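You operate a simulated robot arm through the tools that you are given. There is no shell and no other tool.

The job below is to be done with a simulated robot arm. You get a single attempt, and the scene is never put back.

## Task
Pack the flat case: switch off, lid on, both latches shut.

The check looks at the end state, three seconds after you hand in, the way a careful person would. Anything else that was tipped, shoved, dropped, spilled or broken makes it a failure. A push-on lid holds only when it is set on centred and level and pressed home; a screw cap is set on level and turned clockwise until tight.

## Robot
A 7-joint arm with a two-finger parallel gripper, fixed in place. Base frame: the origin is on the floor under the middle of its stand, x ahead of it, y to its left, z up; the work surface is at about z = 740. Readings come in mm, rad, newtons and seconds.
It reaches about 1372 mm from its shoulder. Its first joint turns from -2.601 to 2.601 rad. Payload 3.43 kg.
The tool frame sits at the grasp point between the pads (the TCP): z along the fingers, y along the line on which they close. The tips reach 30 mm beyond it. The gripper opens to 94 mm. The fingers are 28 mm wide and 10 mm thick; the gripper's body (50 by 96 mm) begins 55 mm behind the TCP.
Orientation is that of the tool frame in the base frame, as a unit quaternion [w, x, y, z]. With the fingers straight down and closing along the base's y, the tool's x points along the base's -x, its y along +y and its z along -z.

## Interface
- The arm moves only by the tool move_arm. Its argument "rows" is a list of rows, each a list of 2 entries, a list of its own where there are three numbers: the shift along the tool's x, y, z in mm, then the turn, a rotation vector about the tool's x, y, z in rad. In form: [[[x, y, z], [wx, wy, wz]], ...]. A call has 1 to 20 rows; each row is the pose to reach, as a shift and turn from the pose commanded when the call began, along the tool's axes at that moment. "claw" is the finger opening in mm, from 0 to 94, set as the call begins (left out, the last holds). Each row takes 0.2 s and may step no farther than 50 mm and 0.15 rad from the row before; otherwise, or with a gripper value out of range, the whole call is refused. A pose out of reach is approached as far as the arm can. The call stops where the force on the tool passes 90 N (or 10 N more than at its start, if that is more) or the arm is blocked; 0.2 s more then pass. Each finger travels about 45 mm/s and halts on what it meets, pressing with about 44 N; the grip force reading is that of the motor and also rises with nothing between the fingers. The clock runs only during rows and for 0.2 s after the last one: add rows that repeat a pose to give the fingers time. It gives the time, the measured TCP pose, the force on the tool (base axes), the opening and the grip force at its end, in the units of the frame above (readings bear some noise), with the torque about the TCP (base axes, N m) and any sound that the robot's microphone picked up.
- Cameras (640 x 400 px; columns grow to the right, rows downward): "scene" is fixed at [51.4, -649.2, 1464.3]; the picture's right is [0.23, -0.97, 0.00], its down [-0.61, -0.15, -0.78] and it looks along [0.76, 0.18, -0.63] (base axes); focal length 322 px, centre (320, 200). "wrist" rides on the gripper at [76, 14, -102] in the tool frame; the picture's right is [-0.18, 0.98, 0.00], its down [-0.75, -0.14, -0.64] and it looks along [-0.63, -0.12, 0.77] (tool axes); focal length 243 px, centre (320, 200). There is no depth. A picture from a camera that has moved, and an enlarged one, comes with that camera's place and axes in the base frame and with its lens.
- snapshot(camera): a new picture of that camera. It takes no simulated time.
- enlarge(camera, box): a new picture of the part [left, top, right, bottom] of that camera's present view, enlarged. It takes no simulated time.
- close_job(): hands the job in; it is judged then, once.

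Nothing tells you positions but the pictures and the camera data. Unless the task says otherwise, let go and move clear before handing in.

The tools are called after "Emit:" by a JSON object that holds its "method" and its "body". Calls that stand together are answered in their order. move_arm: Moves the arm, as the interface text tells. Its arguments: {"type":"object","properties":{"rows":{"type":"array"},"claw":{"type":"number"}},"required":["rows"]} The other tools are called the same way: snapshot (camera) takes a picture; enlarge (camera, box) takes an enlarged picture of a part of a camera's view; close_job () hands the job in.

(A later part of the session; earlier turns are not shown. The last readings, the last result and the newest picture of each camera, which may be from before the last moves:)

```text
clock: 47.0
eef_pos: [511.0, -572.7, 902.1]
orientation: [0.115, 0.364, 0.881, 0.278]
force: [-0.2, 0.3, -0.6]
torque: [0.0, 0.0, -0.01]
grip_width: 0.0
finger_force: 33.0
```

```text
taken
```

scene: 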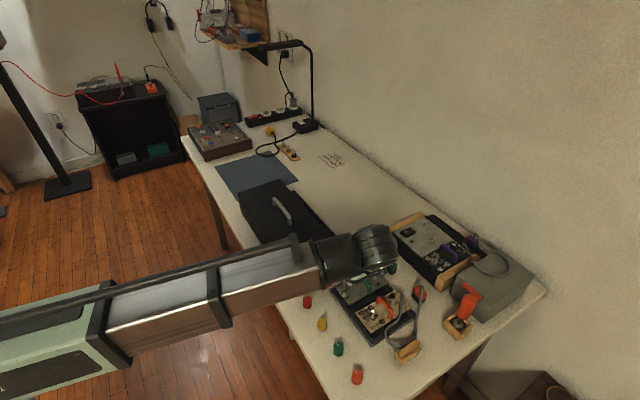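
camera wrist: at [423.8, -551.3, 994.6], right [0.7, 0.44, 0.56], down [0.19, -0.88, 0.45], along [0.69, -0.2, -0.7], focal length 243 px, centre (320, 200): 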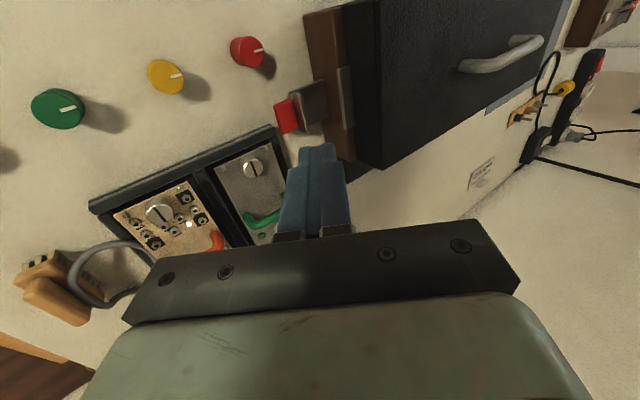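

The tilt worked. I'll lower along the corridor to just above tab level and check the clearance to the box and the tab.

Emit:
{"method": "move_arm", "body": {"rows": [[[0, -18, 27], [0, 0, 0]], [[0, -36, 53], [0, 0, 0]], [[0, -49, 72], [0, 0, 0]], [[0, -49, 72], [0, 0, 0]]]}}

Emit:
{"method": "snapshot", "body": {"camera": "wrist"}}

Emit:
{"method": "enlarge", "body": {"camera": "wrist", "box": [230, 60, 390, 160]}}

Emit:
{"method": "enlarge", "body": {"camera": "scene", "box": [270, 220, 430, 340]}}

```text
clock: 48.0
eef_pos: [510.9, -572.0, 814.4]
orientation: [0.114, 0.366, 0.881, 0.276]
force: [0.2, -0.5, 0.3]
torque: [0.03, -0.01, -0.01]
grip_width: 0.1
finger_force: 33.3
```

```text
taken
camera wrist: at [424.4, -550.1, 907.6], right [0.7, 0.44, 0.56], down [0.19, -0.87, 0.45], along [0.69, -0.2, -0.7], focal length 243 px, centre (320, 200)
```

wrist: 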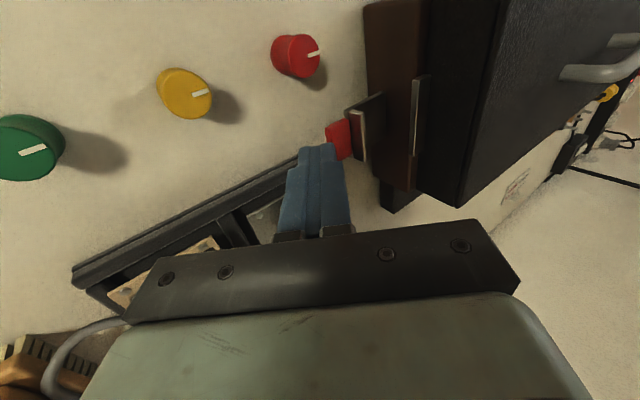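

```text
4.00 times, centred on (310, 110) of wrist
camera zoom: at [424.4, -550.1, 907.6], right [0.7, 0.44, 0.56], down [0.19, -0.87, 0.45], along [0.69, -0.2, -0.7], focal length 970 px, centre (360, 560)
```

zoom: 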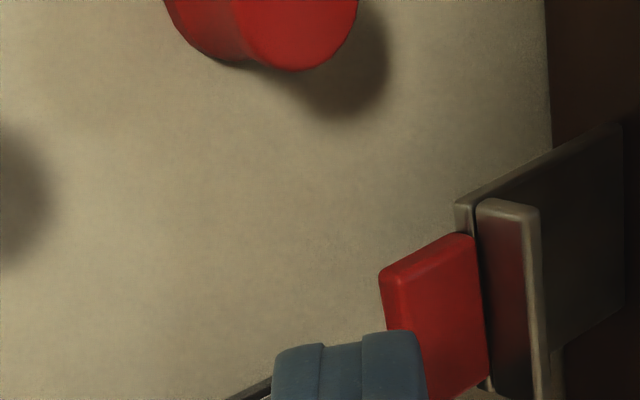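

```text
3.33 times, centred on (350, 280) of scene
camera zoom: at [51.4, -649.2, 1464.3], right [0.23, -0.97, 0.0], down [-0.61, -0.15, -0.78], along [0.76, 0.18, -0.63], focal length 1075 px, centre (220, -67)
```

zoom: 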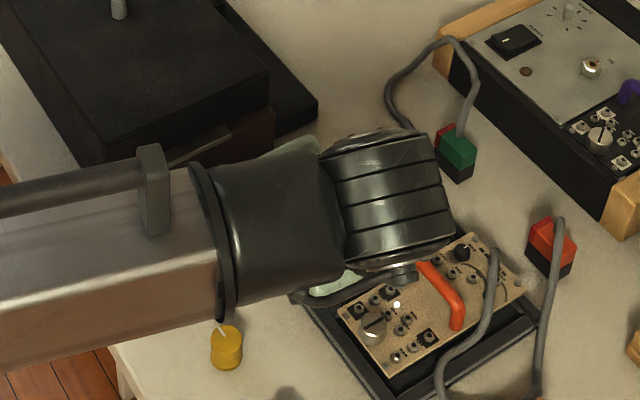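

The corridor is tight against the box rim at lateral ≈782, so I'll shift 3.5 mm west and then descend until the tip is below tab level, watching the force.

Emit:
{"method": "move_arm", "body": {"rows": [[[3.5, 0, 0], [0, 0, 0]], [[3.5, -8, 12], [0, 0, 0]], [[3.5, -15, 23], [0, 0, 0]], [[3.5, -19, 29], [0, 0, 0]], [[3.5, -19, 29], [0, 0, 0]]]}}

Emit:
{"method": "enlarge", "body": {"camera": "wrist", "box": [250, 60, 410, 160]}}

Emit:
{"method": "snapshot", "body": {"camera": "wrist"}}

```text
clock: 49.2
eef_pos: [510.9, -567.0, 779.9]
orientation: [0.115, 0.366, 0.881, 0.278]
force: [-0.6, -0.5, -0.6]
torque: [0.0, 0.01, 0.03]
grip_width: 0.1
finger_force: 32.6
```

```text
4.00 times, centred on (330, 110) of wrist
camera zoom: at [423.0, -546.8, 872.2], right [0.7, 0.44, 0.56], down [0.19, -0.87, 0.45], along [0.69, -0.2, -0.7], focal length 970 px, centre (280, 560)
```

zoom: 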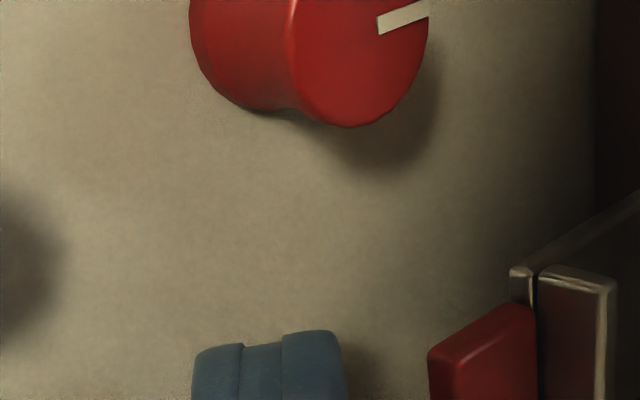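

```text
taken
camera wrist: at [423.0, -546.8, 872.2], right [0.7, 0.44, 0.56], down [0.19, -0.87, 0.45], along [0.69, -0.2, -0.7], focal length 243 px, centre (320, 200)
```

wrist: 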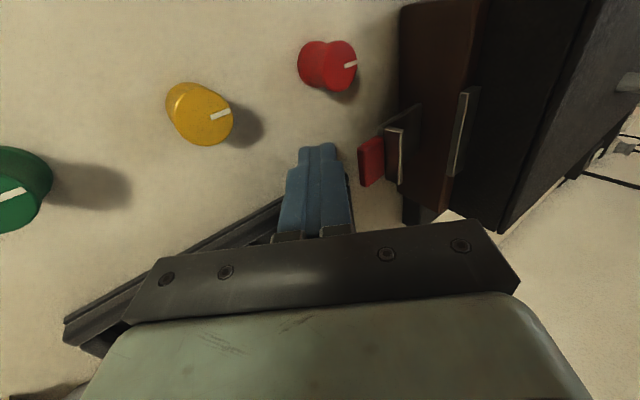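

The tip is clear of the box and at about z=755. I'll lower 4 mm more, then edge inward under the tab.

Emit:
{"method": "move_arm", "body": {"rows": [[[0, -2.3, 3.3], [0, 0, 0]], [[0, 1, 5.6], [0, 0, 0]], [[0, 4.3, 7.9], [0, 0, 0]], [[0, 6.8, 9.6], [0, 0, 0]], [[0, 6.8, 9.6], [0, 0, 0]]]}}

Emit:
{"method": "enlarge", "body": {"camera": "wrist", "box": [270, 110, 430, 210]}}

```text
clock: 50.4
eef_pos: [519.1, -559.7, 776.1]
orientation: [0.115, 0.365, 0.881, 0.278]
force: [0.5, -0.5, 0.6]
torque: [-0.02, 0.0, -0.02]
grip_width: 0.4
finger_force: 32.7
```

```text
4.00 times, centred on (350, 160) of wrist
camera zoom: at [431.0, -539.3, 868.7], right [0.7, 0.44, 0.56], down [0.19, -0.87, 0.45], along [0.69, -0.2, -0.7], focal length 970 px, centre (200, 360)
```

zoom: 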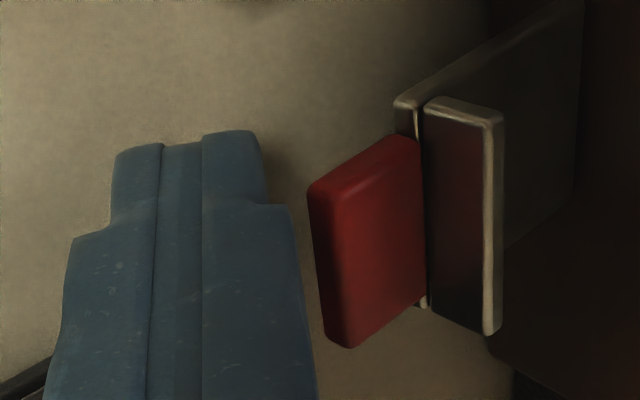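

No contact yet, with the tip about 10 mm from the tab's outer edge. I'll keep moving inward in small steps.

Emit:
{"method": "move_arm", "body": {"rows": [[[0, 2.05, 1.43], [0, 0, 0]], [[0, 4.1, 2.87], [0, 0, 0]], [[0, 5.74, 4.0], [0, 0, 0]], [[0, 5.74, 4.0], [0, 0, 0]]]}}

Emit:
{"method": "enlarge", "body": {"camera": "wrist", "box": [270, 110, 430, 210]}}

```text
clock: 51.4
eef_pos: [523.9, -554.5, 775.8]
orientation: [0.115, 0.364, 0.881, 0.279]
force: [-0.5, -0.1, 0.2]
torque: [0.01, -0.02, -0.03]
grip_width: 0.0
finger_force: 32.8
```

```text
4.00 times, centred on (350, 160) of wrist
camera zoom: at [435.6, -534.2, 868.5], right [0.7, 0.44, 0.56], down [0.19, -0.87, 0.45], along [0.69, -0.2, -0.7], focal length 970 px, centre (200, 360)
```

zoom: 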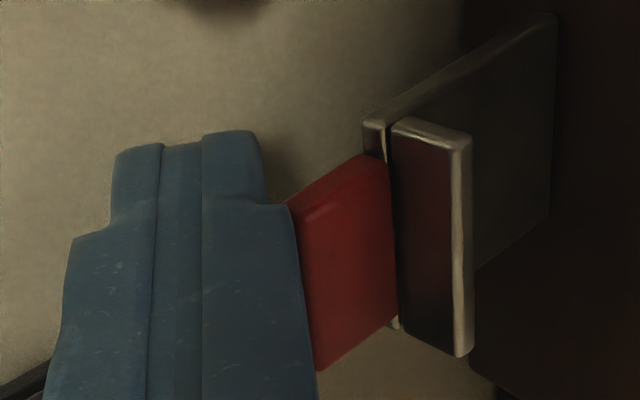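

Still no contact force. I'll continue inward a few more mm.

Emit:
{"method": "move_arm", "body": {"rows": [[[0, 1.64, 1.15], [0, 0, 0]], [[0, 3.28, 2.29], [0, 0, 0]], [[0, 4.92, 3.44], [0, 0, 0]], [[0, 4.92, 3.44], [0, 0, 0]]]}}

Emit:
{"method": "enlarge", "body": {"camera": "wrist", "box": [270, 110, 430, 210]}}

```text
clock: 52.4
eef_pos: [524.8, -554.0, 776.4]
orientation: [0.113, 0.366, 0.882, 0.274]
force: [-35.8, -31.4, 4.7]
torque: [-0.29, 0.28, -0.15]
grip_width: 0.1
finger_force: 33.0
```

```text
4.00 times, centred on (350, 160) of wrist
camera zoom: at [437.5, -532.3, 868.4], right [0.7, 0.44, 0.56], down [0.19, -0.87, 0.45], along [0.68, -0.21, -0.7], focal length 970 px, centre (200, 360)
```

zoom: 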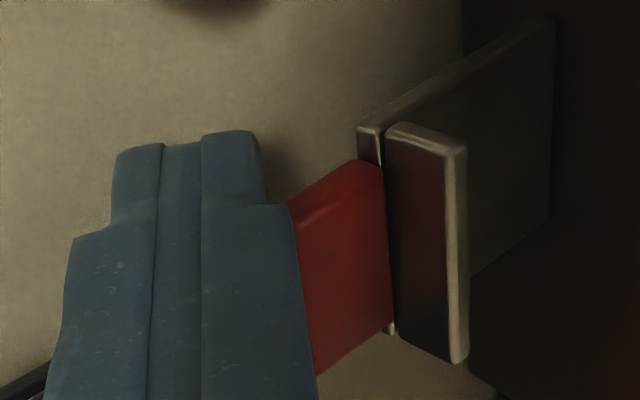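

The tab jammed under pure horizontal push (≈47 N, friction on the slanted pad), though nothing visibly moved. I'll back off most of that preload and lift instead, so friction helps raise the tab.

Emit:
{"method": "move_arm", "body": {"rows": [[[0, -3.28, -2.29], [0, 0, 0]], [[0, -0.82, -5.46], [0, 0, 0]], [[0, 1.71, -8.56], [0, 0, 0]], [[0, 3.84, -10.74], [0, 0, 0]], [[0, 3.84, -10.74], [0, 0, 0]]]}}

Emit:
{"method": "enlarge", "body": {"camera": "wrist", "box": [270, 110, 430, 210]}}

```text
clock: 53.6
eef_pos: [527.3, -552.3, 788.0]
orientation: [0.114, 0.365, 0.881, 0.278]
force: [-0.1, 0.4, 0.0]
torque: [0.0, 0.0, 0.01]
grip_width: 0.1
finger_force: 32.8
```

```text
4.00 times, centred on (350, 160) of wrist
camera zoom: at [437.9, -531.6, 879.8], right [0.7, 0.44, 0.56], down [0.19, -0.88, 0.44], along [0.69, -0.2, -0.7], focal length 970 px, centre (200, 360)
```

zoom: 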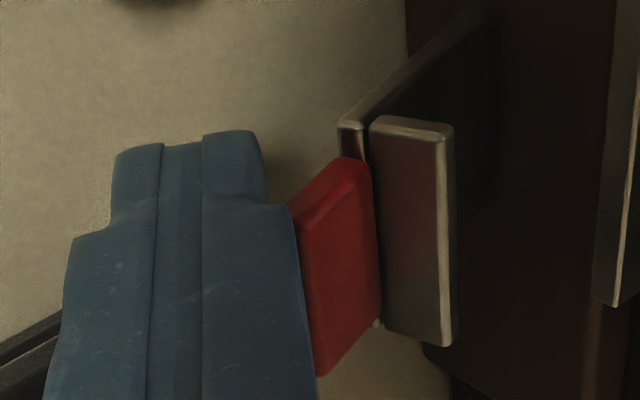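

The latch flap appears to be rotating up with the finger. I'll follow its arc further.

Emit:
{"method": "move_arm", "body": {"rows": [[[0, 3.85, -3.41], [0, 0, 0]], [[0, 8.66, -6.63], [0, 0, 0]], [[0, 13.66, -9.24], [0, 0, 0]], [[0, 18.46, -11.74], [0, 0, 0]], [[0, 18.46, -11.74], [0, 0, 0]]]}}

Emit:
{"method": "enlarge", "body": {"camera": "wrist", "box": [270, 90, 430, 190]}}

Emit:
{"method": "snapshot", "body": {"camera": "wrist"}}

```text
clock: 54.8
eef_pos: [532.1, -546.8, 808.2]
orientation: [0.114, 0.366, 0.881, 0.278]
force: [0.0, 0.2, -0.1]
torque: [0.01, -0.01, 0.0]
grip_width: 0.1
finger_force: 32.7
```

```text
4.00 times, centred on (350, 140) of wrist
camera zoom: at [443.9, -526.4, 899.8], right [0.7, 0.44, 0.56], down [0.19, -0.87, 0.45], along [0.69, -0.2, -0.7], focal length 970 px, centre (200, 440)
```

zoom: 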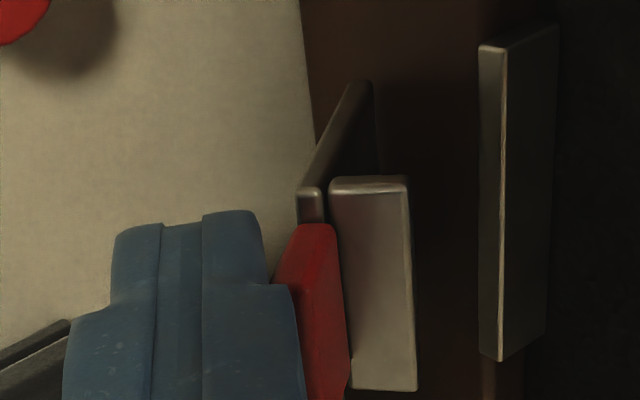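

```text
taken
camera wrist: at [443.9, -526.4, 899.8], right [0.7, 0.44, 0.56], down [0.19, -0.87, 0.45], along [0.69, -0.2, -0.7], focal length 243 px, centre (320, 200)
```

wrist: 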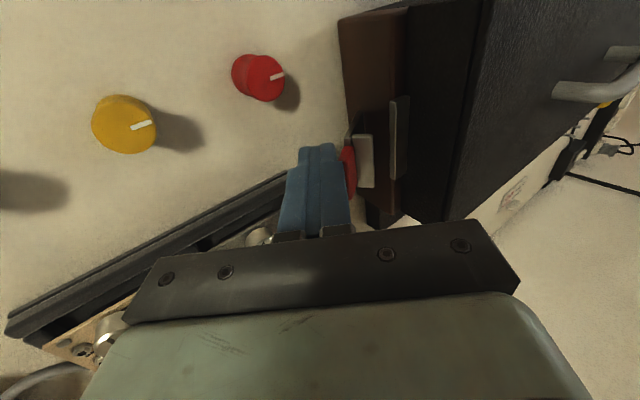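

The flap is now at roughly 30–40° and follows with almost no force. I'll continue the arc to about 65°.

Emit:
{"method": "move_arm", "body": {"rows": [[[0, 4.46, -2.01], [0, 0, 0]], [[0, 8.88, -3.8], [0, 0, 0]], [[0, 14.37, -4.84], [0, 0, 0]], [[0, 19.46, -5.67], [0, 0, 0]], [[0, 24.82, -5.83], [0, 0, 0]], [[0, 29.41, -5.43], [0, 0, 0]], [[0, 33.7, -5.11], [0, 0, 0]], [[0, 33.7, -5.11], [0, 0, 0]]]}}

Emit:
{"method": "enlarge", "body": {"camera": "wrist", "box": [270, 90, 430, 190]}}

Emit:
{"method": "enlarge", "body": {"camera": "scene", "box": [270, 220, 400, 310]}}

```text
clock: 56.6
eef_pos: [548.2, -528.6, 831.6]
orientation: [0.115, 0.365, 0.881, 0.278]
force: [-0.6, -0.2, 0.3]
torque: [0.01, 0.01, 0.02]
grip_width: 0.0
finger_force: 33.2
```

```text
4.00 times, centred on (350, 140) of wrist
camera zoom: at [461.1, -508.6, 923.6], right [0.7, 0.44, 0.56], down [0.19, -0.87, 0.45], along [0.69, -0.2, -0.7], focal length 970 px, centre (200, 440)
```

zoom: 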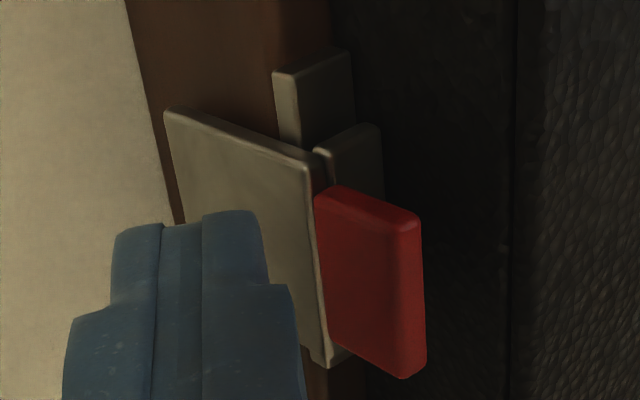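

```text
4.44 times, centred on (335, 265) of scene
camera zoom: at [51.4, -649.2, 1464.3], right [0.23, -0.97, 0.0], down [-0.61, -0.15, -0.78], along [0.76, 0.18, -0.63], focal length 1433 px, centre (253, -89)
```

zoom: 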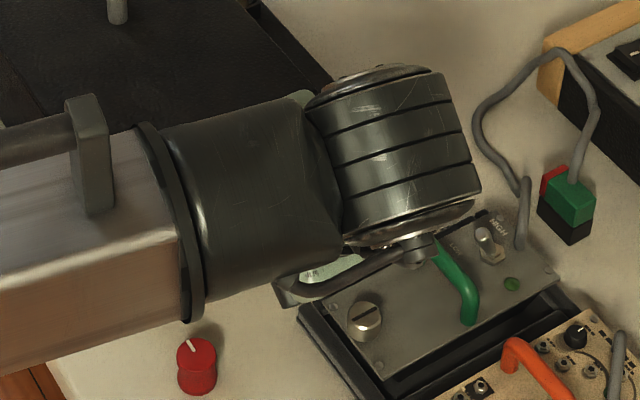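

The flap flipped ahead of the finger and is near vertical with its lip over the tongue. I'll follow in and press it gently to confirm it's fully home.

Emit:
{"method": "move_arm", "body": {"rows": [[[0, 4.14, 1.06], [0, 0, 0]], [[0, 8.66, 2.27], [0, 0, 0]], [[0, 12.95, 4.17], [0, 0, 0]], [[0, 16.68, 6.17], [0, 0, 0]], [[0, 16.68, 6.17], [0, 0, 0]]]}}

Emit:
{"method": "enlarge", "body": {"camera": "wrist", "box": [270, 90, 430, 190]}}

```text
clock: 57.8
eef_pos: [562.2, -516.3, 835.3]
orientation: [0.115, 0.365, 0.881, 0.277]
force: [-0.6, -1.7, 0.0]
torque: [-0.02, 0.04, 0.02]
grip_width: 0.1
finger_force: 33.7
```

```text
4.00 times, centred on (350, 140) of wrist
camera zoom: at [473.2, -496.6, 927.9], right [0.7, 0.44, 0.56], down [0.19, -0.87, 0.45], along [0.69, -0.2, -0.7], focal length 970 px, centre (200, 440)
```

zoom: 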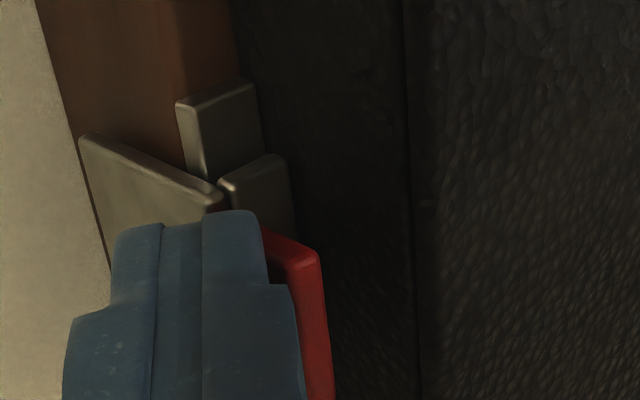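

I'll push inward a few mm more to confirm it is against its stop.

Emit:
{"method": "move_arm", "body": {"rows": [[[0, 1.64, 1.15], [0, 0, 0]], [[0, 3.28, 2.29], [0, 0, 0]], [[0, 4.1, 2.9], [0, 0, 0]], [[0, 4.1, 2.9], [0, 0, 0]]]}}

Emit:
{"method": "enlarge", "body": {"camera": "wrist", "box": [270, 90, 430, 190]}}

```text
clock: 58.8
eef_pos: [562.2, -516.9, 835.4]
orientation: [0.114, 0.366, 0.881, 0.275]
force: [-29.4, -29.3, 12.0]
torque: [-0.38, 0.36, -0.16]
grip_width: 0.0
finger_force: 33.1
```

```text
4.00 times, centred on (350, 140) of wrist
camera zoom: at [475.1, -494.7, 927.8], right [0.7, 0.44, 0.56], down [0.19, -0.87, 0.45], along [0.69, -0.21, -0.7], focal length 970 px, centre (200, 440)
```

zoom: 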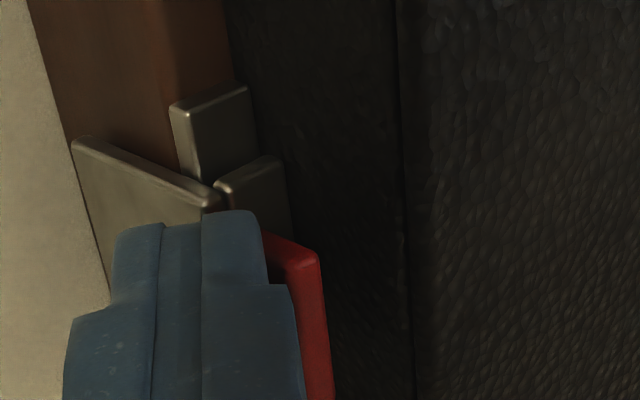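

It is firmly against its stop at 42 N with no motion. I'll back off, rise, and inspect the near latch.

Emit:
{"method": "move_arm", "body": {"rows": [[[0, -4.1, -2.9], [0, 0, 0]], [[0, -20, -14], [0, 0, 0]], [[0, -35, -25], [0, 0, 0]], [[0, -20, -55], [0, 0, 0]], [[0, 5, -90], [0, 0, 0]], [[0, 30, -125], [0, 0, 0]]]}}

Emit:
{"method": "snapshot", "body": {"camera": "wrist"}}

Emit:
{"method": "enlarge", "body": {"camera": "wrist", "box": [250, 60, 410, 160]}}

Emit:
{"method": "snapshot", "body": {"camera": "scene"}}

```text
clock: 60.2
eef_pos: [533.6, -545.6, 954.6]
orientation: [0.115, 0.365, 0.881, 0.277]
force: [0.2, -0.2, 0.1]
torque: [-0.01, -0.02, 0.0]
grip_width: 0.1
finger_force: 32.7
```

```text
taken
camera wrist: at [444.8, -525.9, 1047.6], right [0.7, 0.44, 0.56], down [0.19, -0.88, 0.44], along [0.69, -0.2, -0.7], focal length 243 px, centre (320, 200)
```

wrist: 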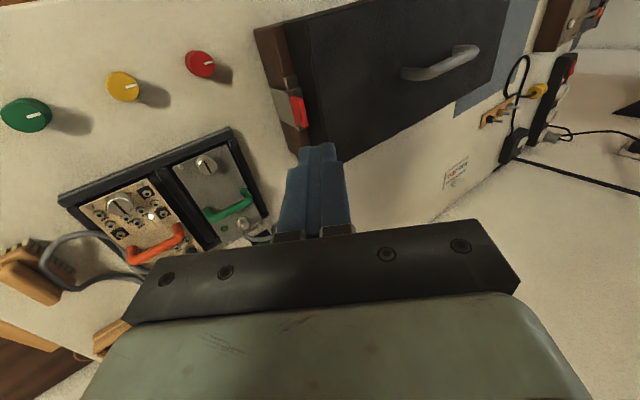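

```text
4.00 times, centred on (330, 110) of wrist
camera zoom: at [444.8, -525.9, 1047.6], right [0.7, 0.44, 0.56], down [0.19, -0.88, 0.44], along [0.69, -0.2, -0.7], focal length 970 px, centre (280, 560)
```

zoom: 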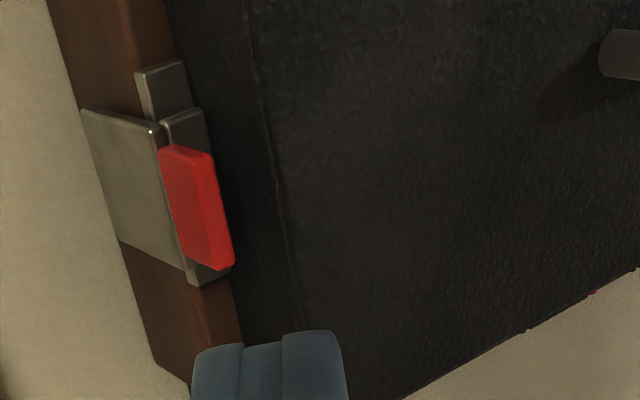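

```text
taken
```

scene: 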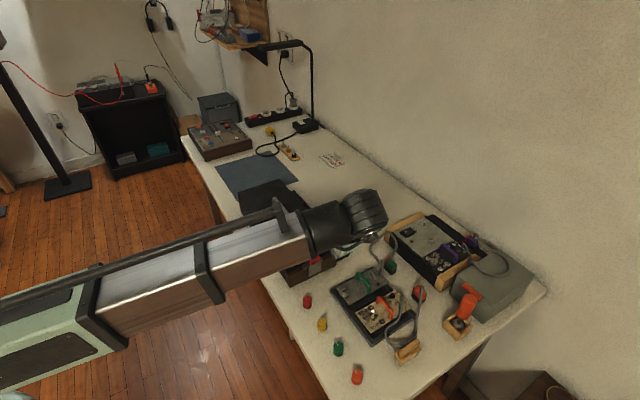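

The near latch is shut: the plate lies flat on the wood end and the lip hooks over the tongue. Now I'll carry the tool over to the far latch and swing the tilt to the opposite lean on the way.

Emit:
{"method": "move_arm", "body": {"rows": [[[-0.8, 34.5, 24.1], [0.094, 0, 0]], [[-1.6, 68.9, 48.2], [0.188, 0, 0]], [[-2.4, 103.4, 72.3], [0.282, 0, 0]], [[-3.3, 137.8, 96.3], [0.376, 0, 0]], [[-4.1, 172.3, 120.4], [0.47, 0, 0]], [[-4.9, 206.7, 144.5], [0.564, 0, 0]], [[-5.7, 241.2, 168.6], [0.658, 0, 0]], [[-6.5, 275.6, 192.7], [0.752, 0, 0]], [[-7.3, 310.1, 216.8], [0.846, 0, 0]], [[-8.2, 344.5, 240.8], [0.94, 0, 0]], [[-9, 379, 264.9], [1.034, 0, 0]], [[-9.8, 413.4, 289], [1.128, 0, 0]], [[-10.6, 447.9, 313.1], [1.22, 0, 0]]]}}

Emit:
{"method": "snapshot", "body": {"camera": "wrist"}}

Emit:
{"method": "snapshot", "body": {"camera": "scene"}}

```text
clock: 63.0
eef_pos: [927.0, -177.7, 939.3]
orientation: [-0.101, 0.364, 0.884, -0.276]
force: [-1.0, 0.6, -0.3]
torque: [0.0, -0.02, 0.01]
grip_width: 0.1
finger_force: 33.4
out of reach, approached as far as the arm can: row 13
```

```text
taken
camera wrist: at [919.0, -73.3, 1014.6], right [0.71, 0.45, -0.55], down [0.7, -0.34, 0.62], along [0.09, -0.83, -0.55], focal length 243 px, centre (320, 200)
```

wrist: 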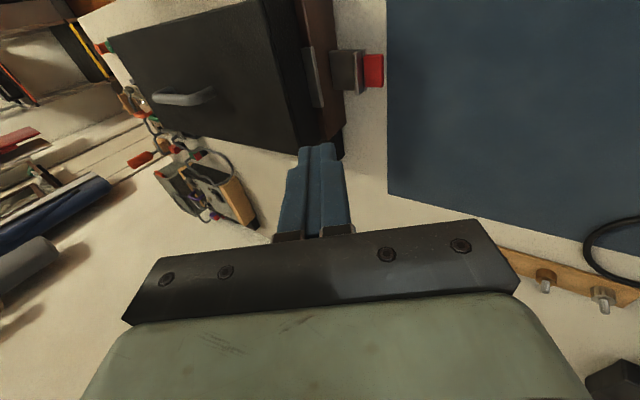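

```text
taken
```

scene: 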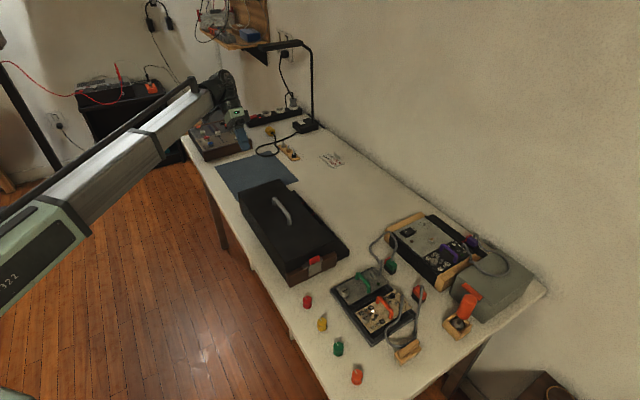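

The wrist is near a limit here but is already close to the wanted lean (~34°). Lowering should ease it, so I'll descend and re-read the pose.

Emit:
{"method": "move_arm", "body": {"rows": [[[0, 17.2, 24.6], [0, 0, 0]], [[0, 34.4, 49.2], [0, 0, 0]], [[0, 34.4, 49.2], [0, 0, 0]]]}}

Emit:
{"method": "snapshot", "body": {"camera": "wrist"}}

Emit:
{"method": "enlarge", "body": {"camera": "wrist", "box": [270, 20, 430, 120]}}

```text
clock: 63.8
eef_pos: [926.9, -177.6, 880.1]
orientation: [-0.116, 0.365, 0.881, -0.277]
force: [0.1, -0.7, -0.1]
torque: [0.02, 0.02, 0.02]
grip_width: 0.2
finger_force: 32.8
```

```text
taken
camera wrist: at [922.0, -73.6, 955.4], right [0.7, 0.44, -0.56], down [0.71, -0.35, 0.61], along [0.07, -0.83, -0.56], focal length 243 px, centre (320, 200)
```

wrist: 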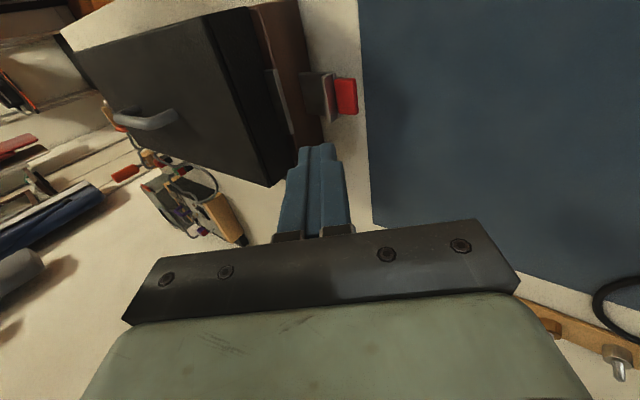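

```text
4.00 times, centred on (350, 70) of wrist
camera zoom: at [922.0, -73.6, 955.4], right [0.7, 0.44, -0.56], down [0.71, -0.35, 0.61], along [0.07, -0.83, -0.56], focal length 970 px, centre (200, 720)
```

zoom: 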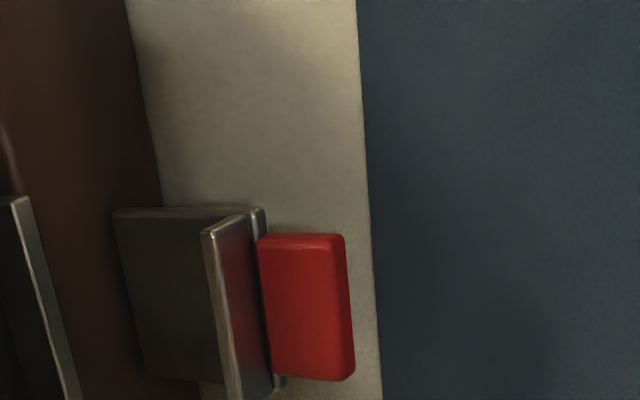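

Full lean is reached here. I'll correct sideways by 7 mm to centre on the tab and descend outside the far tab.

Emit:
{"method": "move_arm", "body": {"rows": [[[7.3, 14, 16.6], [0, 0, 0]], [[7.3, 28, 33.2], [0, 0, 0]], [[7.3, 42.2, 49.8], [0, 0, 0]], [[7.3, 42.2, 49.8], [0, 0, 0]]]}}

Emit:
{"method": "snapshot", "body": {"camera": "wrist"}}

Emit:
{"method": "enlarge", "body": {"camera": "scene", "box": [190, 130, 318, 210]}}

```text
clock: 64.8
eef_pos: [925.1, -167.4, 813.5]
orientation: [-0.115, 0.364, 0.882, -0.277]
force: [0.3, 0.3, -0.7]
torque: [0.0, 0.01, 0.02]
grip_width: 0.0
finger_force: 32.6
```

```text
taken
camera wrist: at [920.8, -63.8, 890.4], right [0.7, 0.44, -0.56], down [0.71, -0.35, 0.61], along [0.07, -0.83, -0.56], focal length 243 px, centre (320, 200)
```

wrist: 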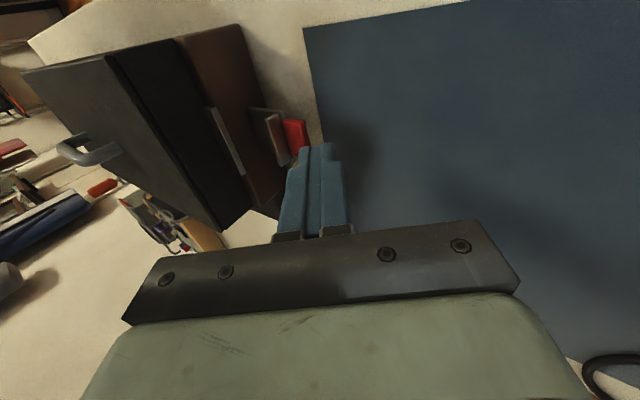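

```text
5.00 times, centred on (254, 170) of scene
camera zoom: at [51.4, -649.2, 1464.3], right [0.23, -0.97, 0.0], down [-0.61, -0.15, -0.78], along [0.76, 0.18, -0.63], focal length 1612 px, centre (650, 350)
```

zoom: 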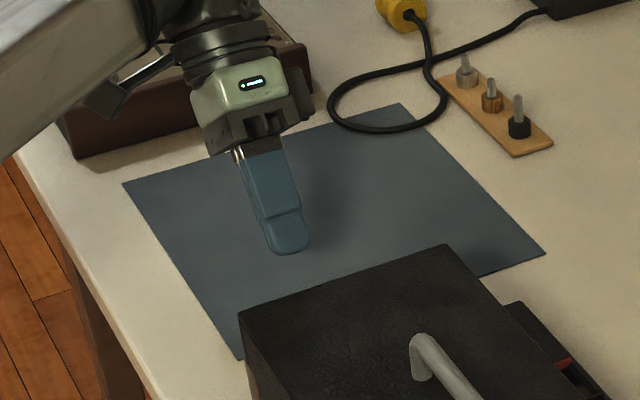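

The hand is well placed outside the far tab. I'll descend to below tab level, then move inward to just short of contact.

Emit:
{"method": "move_arm", "body": {"rows": [[[0, 8, 11.4], [0, 0, 0]], [[0, 15, 21.4], [0, 0, 0]], [[0, 21.5, 30.7], [0, 0, 0]], [[0, 21.5, 30.7], [0, 0, 0]]]}}

Emit:
{"method": "enlarge", "body": {"camera": "wrist", "box": [240, 110, 400, 210]}}

```text
clock: 65.8
eef_pos: [926.0, -168.2, 776.8]
orientation: [-0.115, 0.365, 0.882, -0.277]
force: [0.4, 0.3, 0.2]
torque: [0.0, -0.01, 0.01]
grip_width: 0.1
finger_force: 32.7
```

```text
4.00 times, centred on (320, 160) of wrist
camera zoom: at [921.5, -64.3, 853.4], right [0.7, 0.44, -0.56], down [0.71, -0.35, 0.61], along [0.07, -0.83, -0.56], focal length 970 px, centre (320, 360)
```

zoom: 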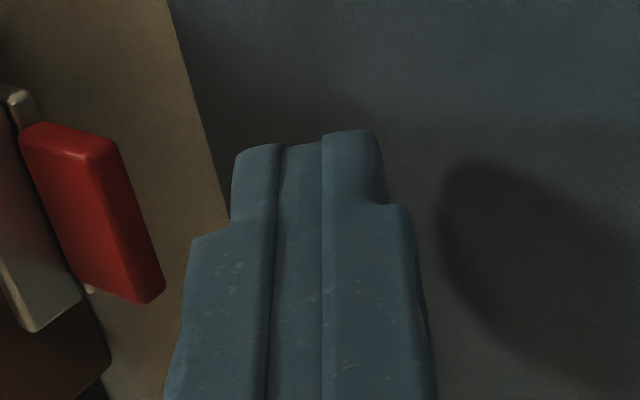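

No contact and clear of the mat. I'll move inward towards the tab.

Emit:
{"method": "move_arm", "body": {"rows": [[[0, -4.1, 2.87], [0, 0, 0]], [[0, -8.2, 5.73], [0, 0, 0]], [[0, -12.3, 8.6], [0, 0, 0]], [[0, -15.6, 10.9], [0, 0, 0]], [[0, -15.6, 10.9], [0, 0, 0]]]}}

Emit:
{"method": "enlarge", "body": {"camera": "wrist", "box": [240, 110, 400, 210]}}

```text
clock: 67.0
eef_pos: [912.9, -179.8, 777.5]
orientation: [-0.115, 0.365, 0.881, -0.278]
force: [-0.7, -0.1, 0.6]
torque: [0.01, 0.01, -0.04]
grip_width: 0.2
finger_force: 32.3
```

```text
4.00 times, centred on (320, 160) of wrist
camera zoom: at [907.2, -77.3, 853.2], right [0.7, 0.44, -0.56], down [0.71, -0.35, 0.61], along [0.07, -0.83, -0.56], focal length 970 px, centre (320, 360)
```

zoom: 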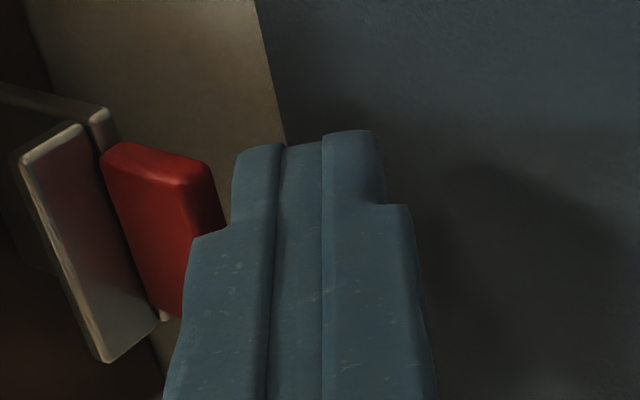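

I'm close to contact. I'll move in the last few mm carefully.

Emit:
{"method": "move_arm", "body": {"rows": [[[0, -2.05, 1.43], [0, 0, 0]], [[0, -4.1, 2.87], [0, 0, 0]], [[0, -5.74, 4.01], [0, 0, 0]], [[0, -5.74, 4.01], [0, 0, 0]]]}}

Emit:
{"method": "enlarge", "body": {"camera": "wrist", "box": [240, 110, 400, 210]}}

```text
clock: 68.0
eef_pos: [909.2, -184.3, 776.5]
orientation: [-0.114, 0.364, 0.882, -0.277]
force: [11.0, 12.9, 0.3]
torque: [0.11, -0.13, -0.05]
grip_width: 0.1
finger_force: 32.8
```

```text
4.00 times, centred on (320, 160) of wrist
camera zoom: at [903.3, -81.3, 853.1], right [0.7, 0.44, -0.56], down [0.71, -0.35, 0.61], along [0.07, -0.82, -0.56], focal length 970 px, centre (320, 360)
```

zoom: 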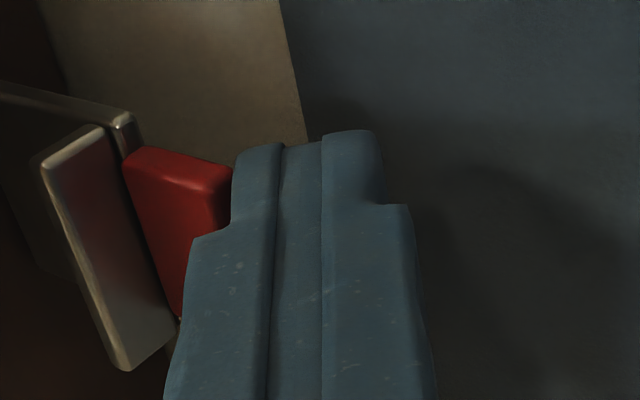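

Contact at 17 N. As on the near side, I'll now lift along the arc, letting friction raise the tab.

Emit:
{"method": "move_arm", "body": {"rows": [[[0, -2.46, -3.16], [0, 0, 0]], [[0, -4.99, -6.27], [0, 0, 0]], [[0, -7.12, -8.44], [0, 0, 0]], [[0, -10.97, -11.85], [0, 0, 0]], [[0, -15.78, -15.08], [0, 0, 0]], [[0, -15.78, -15.08], [0, 0, 0]]]}}

Emit:
{"method": "enlarge", "body": {"camera": "wrist", "box": [240, 110, 400, 210]}}

```text
clock: 69.4
eef_pos: [903.9, -188.6, 799.1]
orientation: [-0.114, 0.365, 0.881, -0.277]
force: [0.7, -0.1, 0.4]
torque: [-0.03, 0.0, 0.05]
grip_width: 0.0
finger_force: 32.8
```

```text
4.00 times, centred on (320, 160) of wrist
camera zoom: at [899.0, -85.5, 874.5], right [0.7, 0.44, -0.56], down [0.71, -0.35, 0.61], along [0.07, -0.83, -0.56], focal length 970 px, centre (320, 360)
```

zoom: 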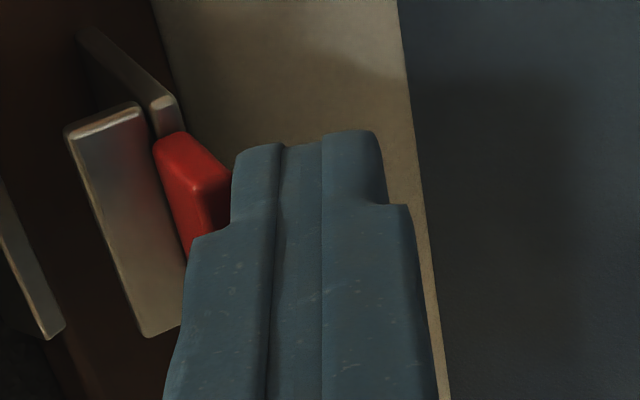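

The far flap is rising with the finger. I'll continue along the arc to about 65°.

Emit:
{"method": "move_arm", "body": {"rows": [[[0, -6.22, -5.41], [0, 0, 0]], [[0, -11.26, -7.38], [0, 0, 0]], [[0, -16.3, -9.35], [0, 0, 0]], [[0, -21.51, -10.35], [0, 0, 0]], [[0, -26.9, -11.09], [0, 0, 0]], [[0, -32.15, -11.08], [0, 0, 0]], [[0, -36.86, -10.84], [0, 0, 0]], [[0, -41.28, -10.19], [0, 0, 0]], [[0, -41.28, -10.19], [0, 0, 0]]]}}

Emit:
{"method": "enlarge", "body": {"camera": "wrist", "box": [220, 90, 380, 190]}}

Emit:
{"method": "snapshot", "body": {"camera": "wrist"}}

```text
clock: 71.4
eef_pos: [884.0, -209.4, 830.9]
orientation: [-0.115, 0.366, 0.881, -0.277]
force: [0.5, 0.1, -1.0]
torque: [0.05, 0.0, 0.01]
grip_width: 0.0
finger_force: 32.3
```

```text
4.00 times, centred on (300, 140) of wrist
camera zoom: at [879.4, -105.1, 906.9], right [0.7, 0.44, -0.56], down [0.71, -0.35, 0.61], along [0.07, -0.83, -0.56], focal length 970 px, centre (400, 440)
```

zoom: 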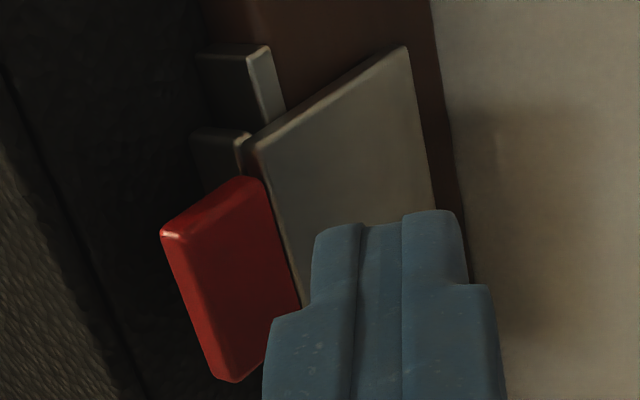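

```text
taken
camera wrist: at [879.4, -105.1, 906.9], right [0.7, 0.44, -0.56], down [0.71, -0.35, 0.61], along [0.07, -0.83, -0.56], focal length 243 px, centre (320, 200)
```

wrist: 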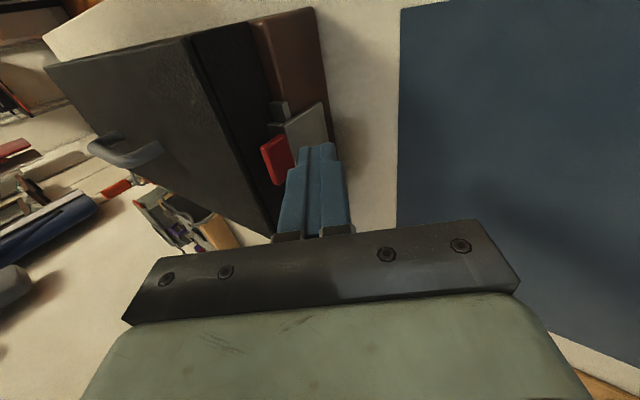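

The far flap also flipped to near vertical. I'll follow in and press it home.

Emit:
{"method": "move_arm", "body": {"rows": [[[0, -4.55, 1.35], [0, 0, 0]], [[0, -9.1, 2.7], [0, 0, 0]], [[0, -13.36, 4.46], [0, 0, 0]], [[0, -17.33, 6.62], [0, 0, 0]], [[0, -19.0, 7.8], [0, 0, 0]], [[0, -19.0, 7.8], [0, 0, 0]]]}}

Emit:
{"method": "enlarge", "body": {"camera": "wrist", "box": [220, 90, 380, 190]}}

```text
clock: 72.8
eef_pos: [871.7, -222.0, 835.5]
orientation: [-0.115, 0.365, 0.881, -0.277]
force: [8.1, 8.4, 4.4]
torque: [0.0, -0.07, 0.0]
grip_width: 0.0
finger_force: 33.1
```

```text
4.00 times, centred on (300, 140) of wrist
camera zoom: at [866.1, -118.9, 911.2], right [0.7, 0.44, -0.56], down [0.71, -0.35, 0.61], along [0.07, -0.82, -0.56], focal length 970 px, centre (400, 440)
```

zoom: 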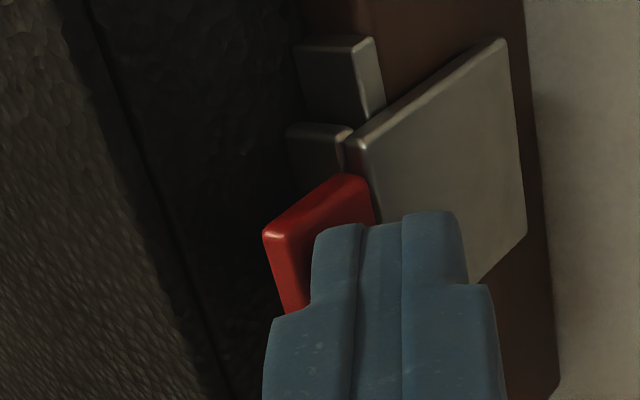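

It is in contact at 12 N. I'll press a few mm more to match the near side.

Emit:
{"method": "move_arm", "body": {"rows": [[[0, -1.23, 0.86], [0, 0, 0]], [[0, -2.46, 1.72], [0, 0, 0]], [[0, -2.46, 1.72], [0, 0, 0]]]}}

Emit:
{"method": "move_arm", "body": {"rows": [[[0, 3, -2], [0, 0, 0]], [[0, 18, -13], [0, 0, 0]], [[0, 35, -25], [0, 0, 0]], [[0, 20, -55], [0, 0, 0]], [[0, 0, -85], [0, 0, 0]]]}}

Emit:
{"method": "snapshot", "body": {"camera": "wrist"}}

Emit:
{"method": "enlarge", "body": {"camera": "wrist", "box": [230, 30, 390, 130]}}

Emit:
{"method": "snapshot", "body": {"camera": "scene"}}

```text
clock: 73.6
eef_pos: [869.9, -222.3, 834.5]
orientation: [-0.114, 0.365, 0.882, -0.277]
force: [26.0, 23.2, 9.0]
torque: [0.3, -0.34, 0.01]
grip_width: 0.0
finger_force: 33.5
```

```text
clock: 74.8
eef_pos: [901.9, -191.3, 903.7]
orientation: [-0.115, 0.365, 0.881, -0.277]
force: [0.3, 0.3, -0.6]
torque: [-0.01, 0.05, 0.0]
grip_width: 0.2
finger_force: 32.8
```

```text
taken
camera wrist: at [898.2, -87.1, 980.7], right [0.7, 0.44, -0.56], down [0.71, -0.35, 0.61], along [0.07, -0.83, -0.56], focal length 243 px, centre (320, 200)
```

wrist: 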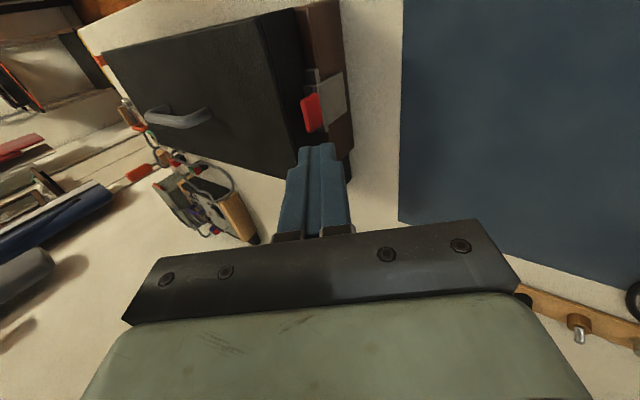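

```text
4.00 times, centred on (310, 80) of wrist
camera zoom: at [898.2, -87.1, 980.7], right [0.7, 0.44, -0.56], down [0.71, -0.35, 0.61], along [0.07, -0.83, -0.56], focal length 970 px, centre (360, 680)
```

zoom: 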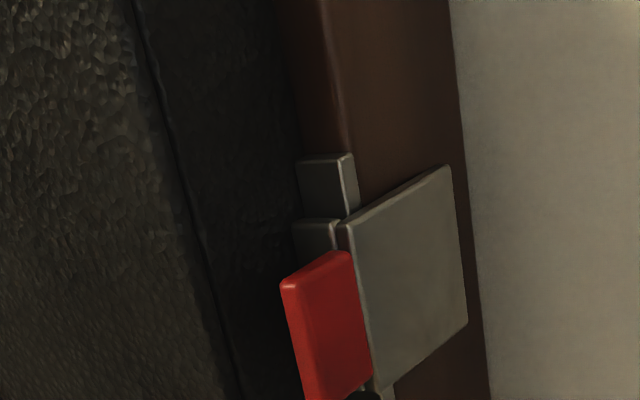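

```text
taken
```

scene: 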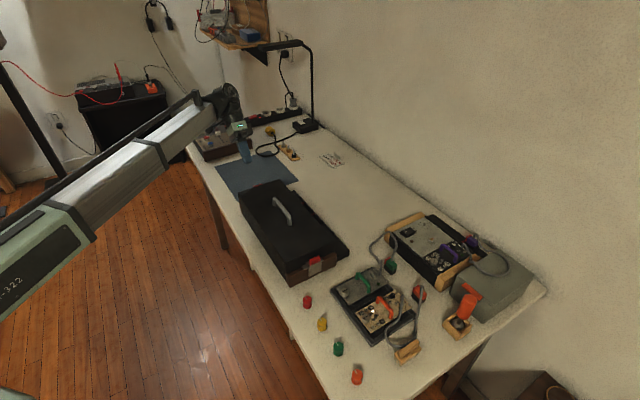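

Both latches look shut. I'll check the details from the scene camera: the near latch, the lid seat, and the surrounding objects.

Emit:
{"method": "enlarge", "body": {"camera": "scene", "box": [284, 240, 348, 290]}}

Emit:
{"method": "enlarge", "body": {"camera": "scene", "box": [225, 170, 353, 290]}}

Emit:
{"method": "enlarge", "body": {"camera": "scene", "box": [240, 110, 352, 180]}}

Emit:
{"method": "enlarge", "body": {"camera": "scene", "box": [290, 210, 540, 390]}}

```text
8.00 times, centred on (316, 265) of scene
camera zoom: at [51.4, -649.2, 1464.3], right [0.23, -0.97, 0.0], down [-0.61, -0.15, -0.78], along [0.76, 0.18, -0.63], focal length 2580 px, centre (352, -320)
```

zoom: 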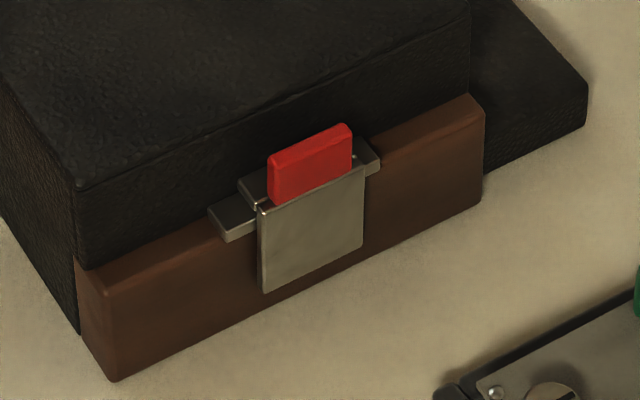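

```text
3.33 times, centred on (289, 230) of scene
camera zoom: at [51.4, -649.2, 1464.3], right [0.23, -0.97, 0.0], down [-0.61, -0.15, -0.78], along [0.76, 0.18, -0.63], focal length 1075 px, centre (423, 100)
```

zoom: 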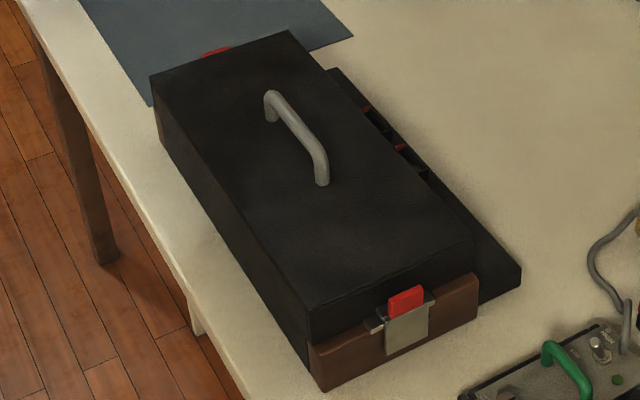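

```text
5.71 times, centred on (296, 145) of scene
camera zoom: at [51.4, -649.2, 1464.3], right [0.23, -0.97, 0.0], down [-0.61, -0.15, -0.78], along [0.76, 0.18, -0.63], focal length 1843 px, centre (457, 514)
```

zoom: 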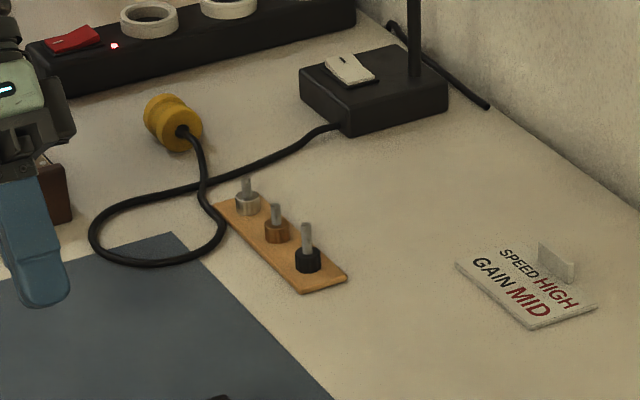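

```text
2.22 times, centred on (415, 300) of scene
camera zoom: at [51.4, -649.2, 1464.3], right [0.23, -0.97, 0.0], down [-0.61, -0.15, -0.78], along [0.76, 0.18, -0.63], focal length 717 px, centre (109, -22)
```

zoom: 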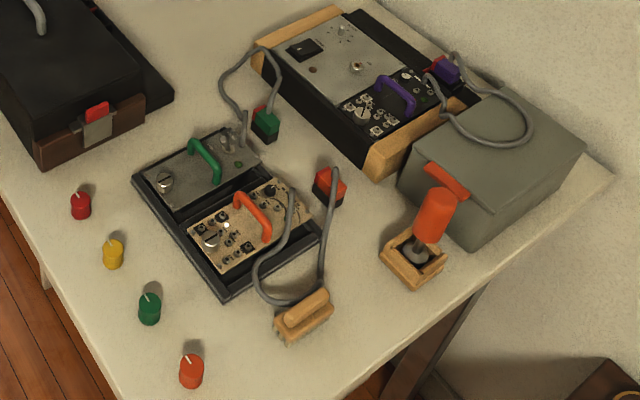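

Everything around is undisturbed. I'll zoom on the lid seam and both ends to verify that the lid is flush all around.

Emit:
{"method": "enlarge", "body": {"camera": "scene", "box": [286, 250, 334, 280]}}

Emit:
{"method": "enlarge", "body": {"camera": "scene", "box": [232, 185, 280, 215]}}

Emit:
{"method": "enlarge", "body": {"camera": "wrist", "box": [270, 0, 366, 60]}}

Emit:
{"method": "enlarge", "body": {"camera": "wrist", "box": [290, 60, 370, 110]}}

```text
13.33 times, centred on (310, 265) of scene
camera zoom: at [51.4, -649.2, 1464.3], right [0.23, -0.97, 0.0], down [-0.61, -0.15, -0.78], along [0.76, 0.18, -0.63], focal length 4299 px, centre (453, -667)
```

zoom: 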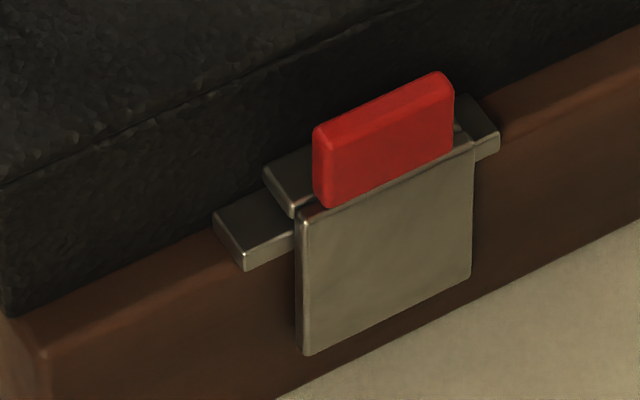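

```text
13.33 times, centred on (256, 200) of scene
camera zoom: at [51.4, -649.2, 1464.3], right [0.23, -0.97, 0.0], down [-0.61, -0.15, -0.78], along [0.76, 0.18, -0.63], focal length 4299 px, centre (1173, 200)
```

zoom: 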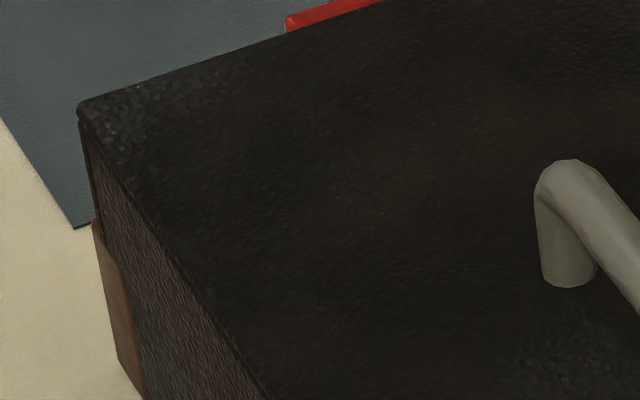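

```text
6.67 times, centred on (318, 30) of wrist
camera zoom: at [898.2, -87.1, 980.7], right [0.7, 0.44, -0.56], down [0.71, -0.35, 0.61], along [0.07, -0.83, -0.56], focal length 1618 px, centre (333, 1333)
```

zoom: 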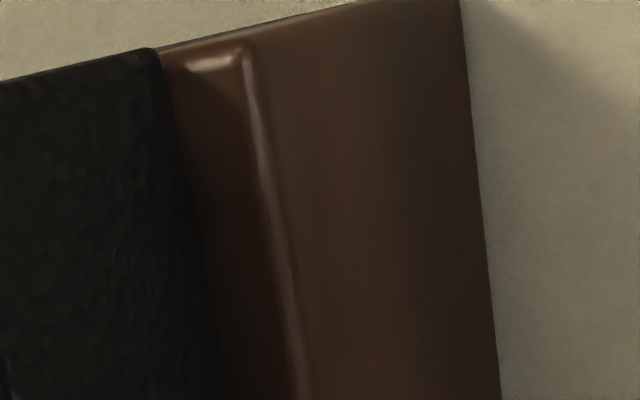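

```text
8.00 times, centred on (330, 85) of wrist
camera zoom: at [898.2, -87.1, 980.7], right [0.7, 0.44, -0.56], down [0.71, -0.35, 0.61], along [0.07, -0.83, -0.56], focal length 1941 px, centre (240, 1120)
```

zoom: 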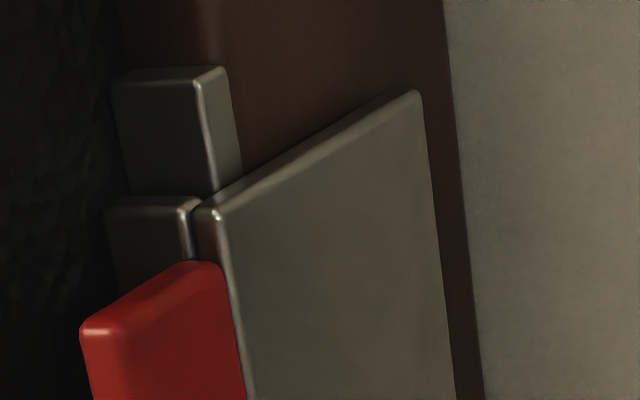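

The lips sit over the tongues at both ends. To be sure the lid is fully home, I'll bring the tool upright and press gently on the lid near both ends, comparing heights.

Emit:
{"method": "move_arm", "body": {"rows": [[[0, -7, -10], [-0.122, 0, 0]], [[0, -14, -20], [-0.244, 0, 0]], [[0, -21, -30], [-0.366, 0, 0]], [[0, -28, -40], [-0.488, 0, 0]], [[0, -34.4, -49.2], [-0.61, 0, 0]], [[0, -34.4, -49.2], [-0.61, 0, 0]]]}}

Emit:
{"method": "snapshot", "body": {"camera": "wrist"}}

```text
clock: 76.2
eef_pos: [903.6, -190.5, 964.8]
orientation: [0.001, 0.382, 0.924, 0.001]
force: [-0.2, 0.7, -0.2]
torque: [-0.02, -0.04, 0.03]
grip_width: 0.0
finger_force: 32.5
```

```text
taken
camera wrist: at [858.0, -126.9, 1067.5], right [0.83, 0.56, 0.0], down [0.43, -0.63, 0.64], along [0.36, -0.53, -0.77], focal length 243 px, centre (320, 200)
```

wrist: 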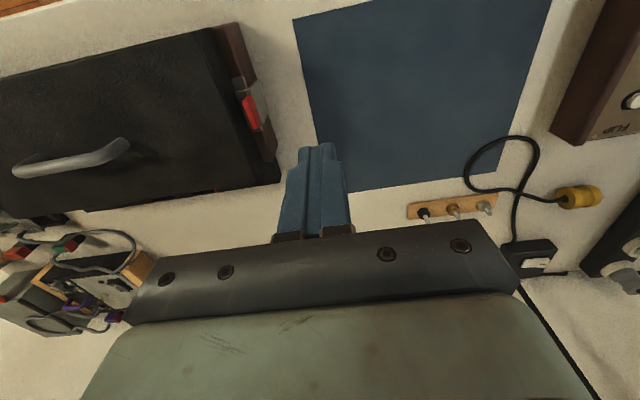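

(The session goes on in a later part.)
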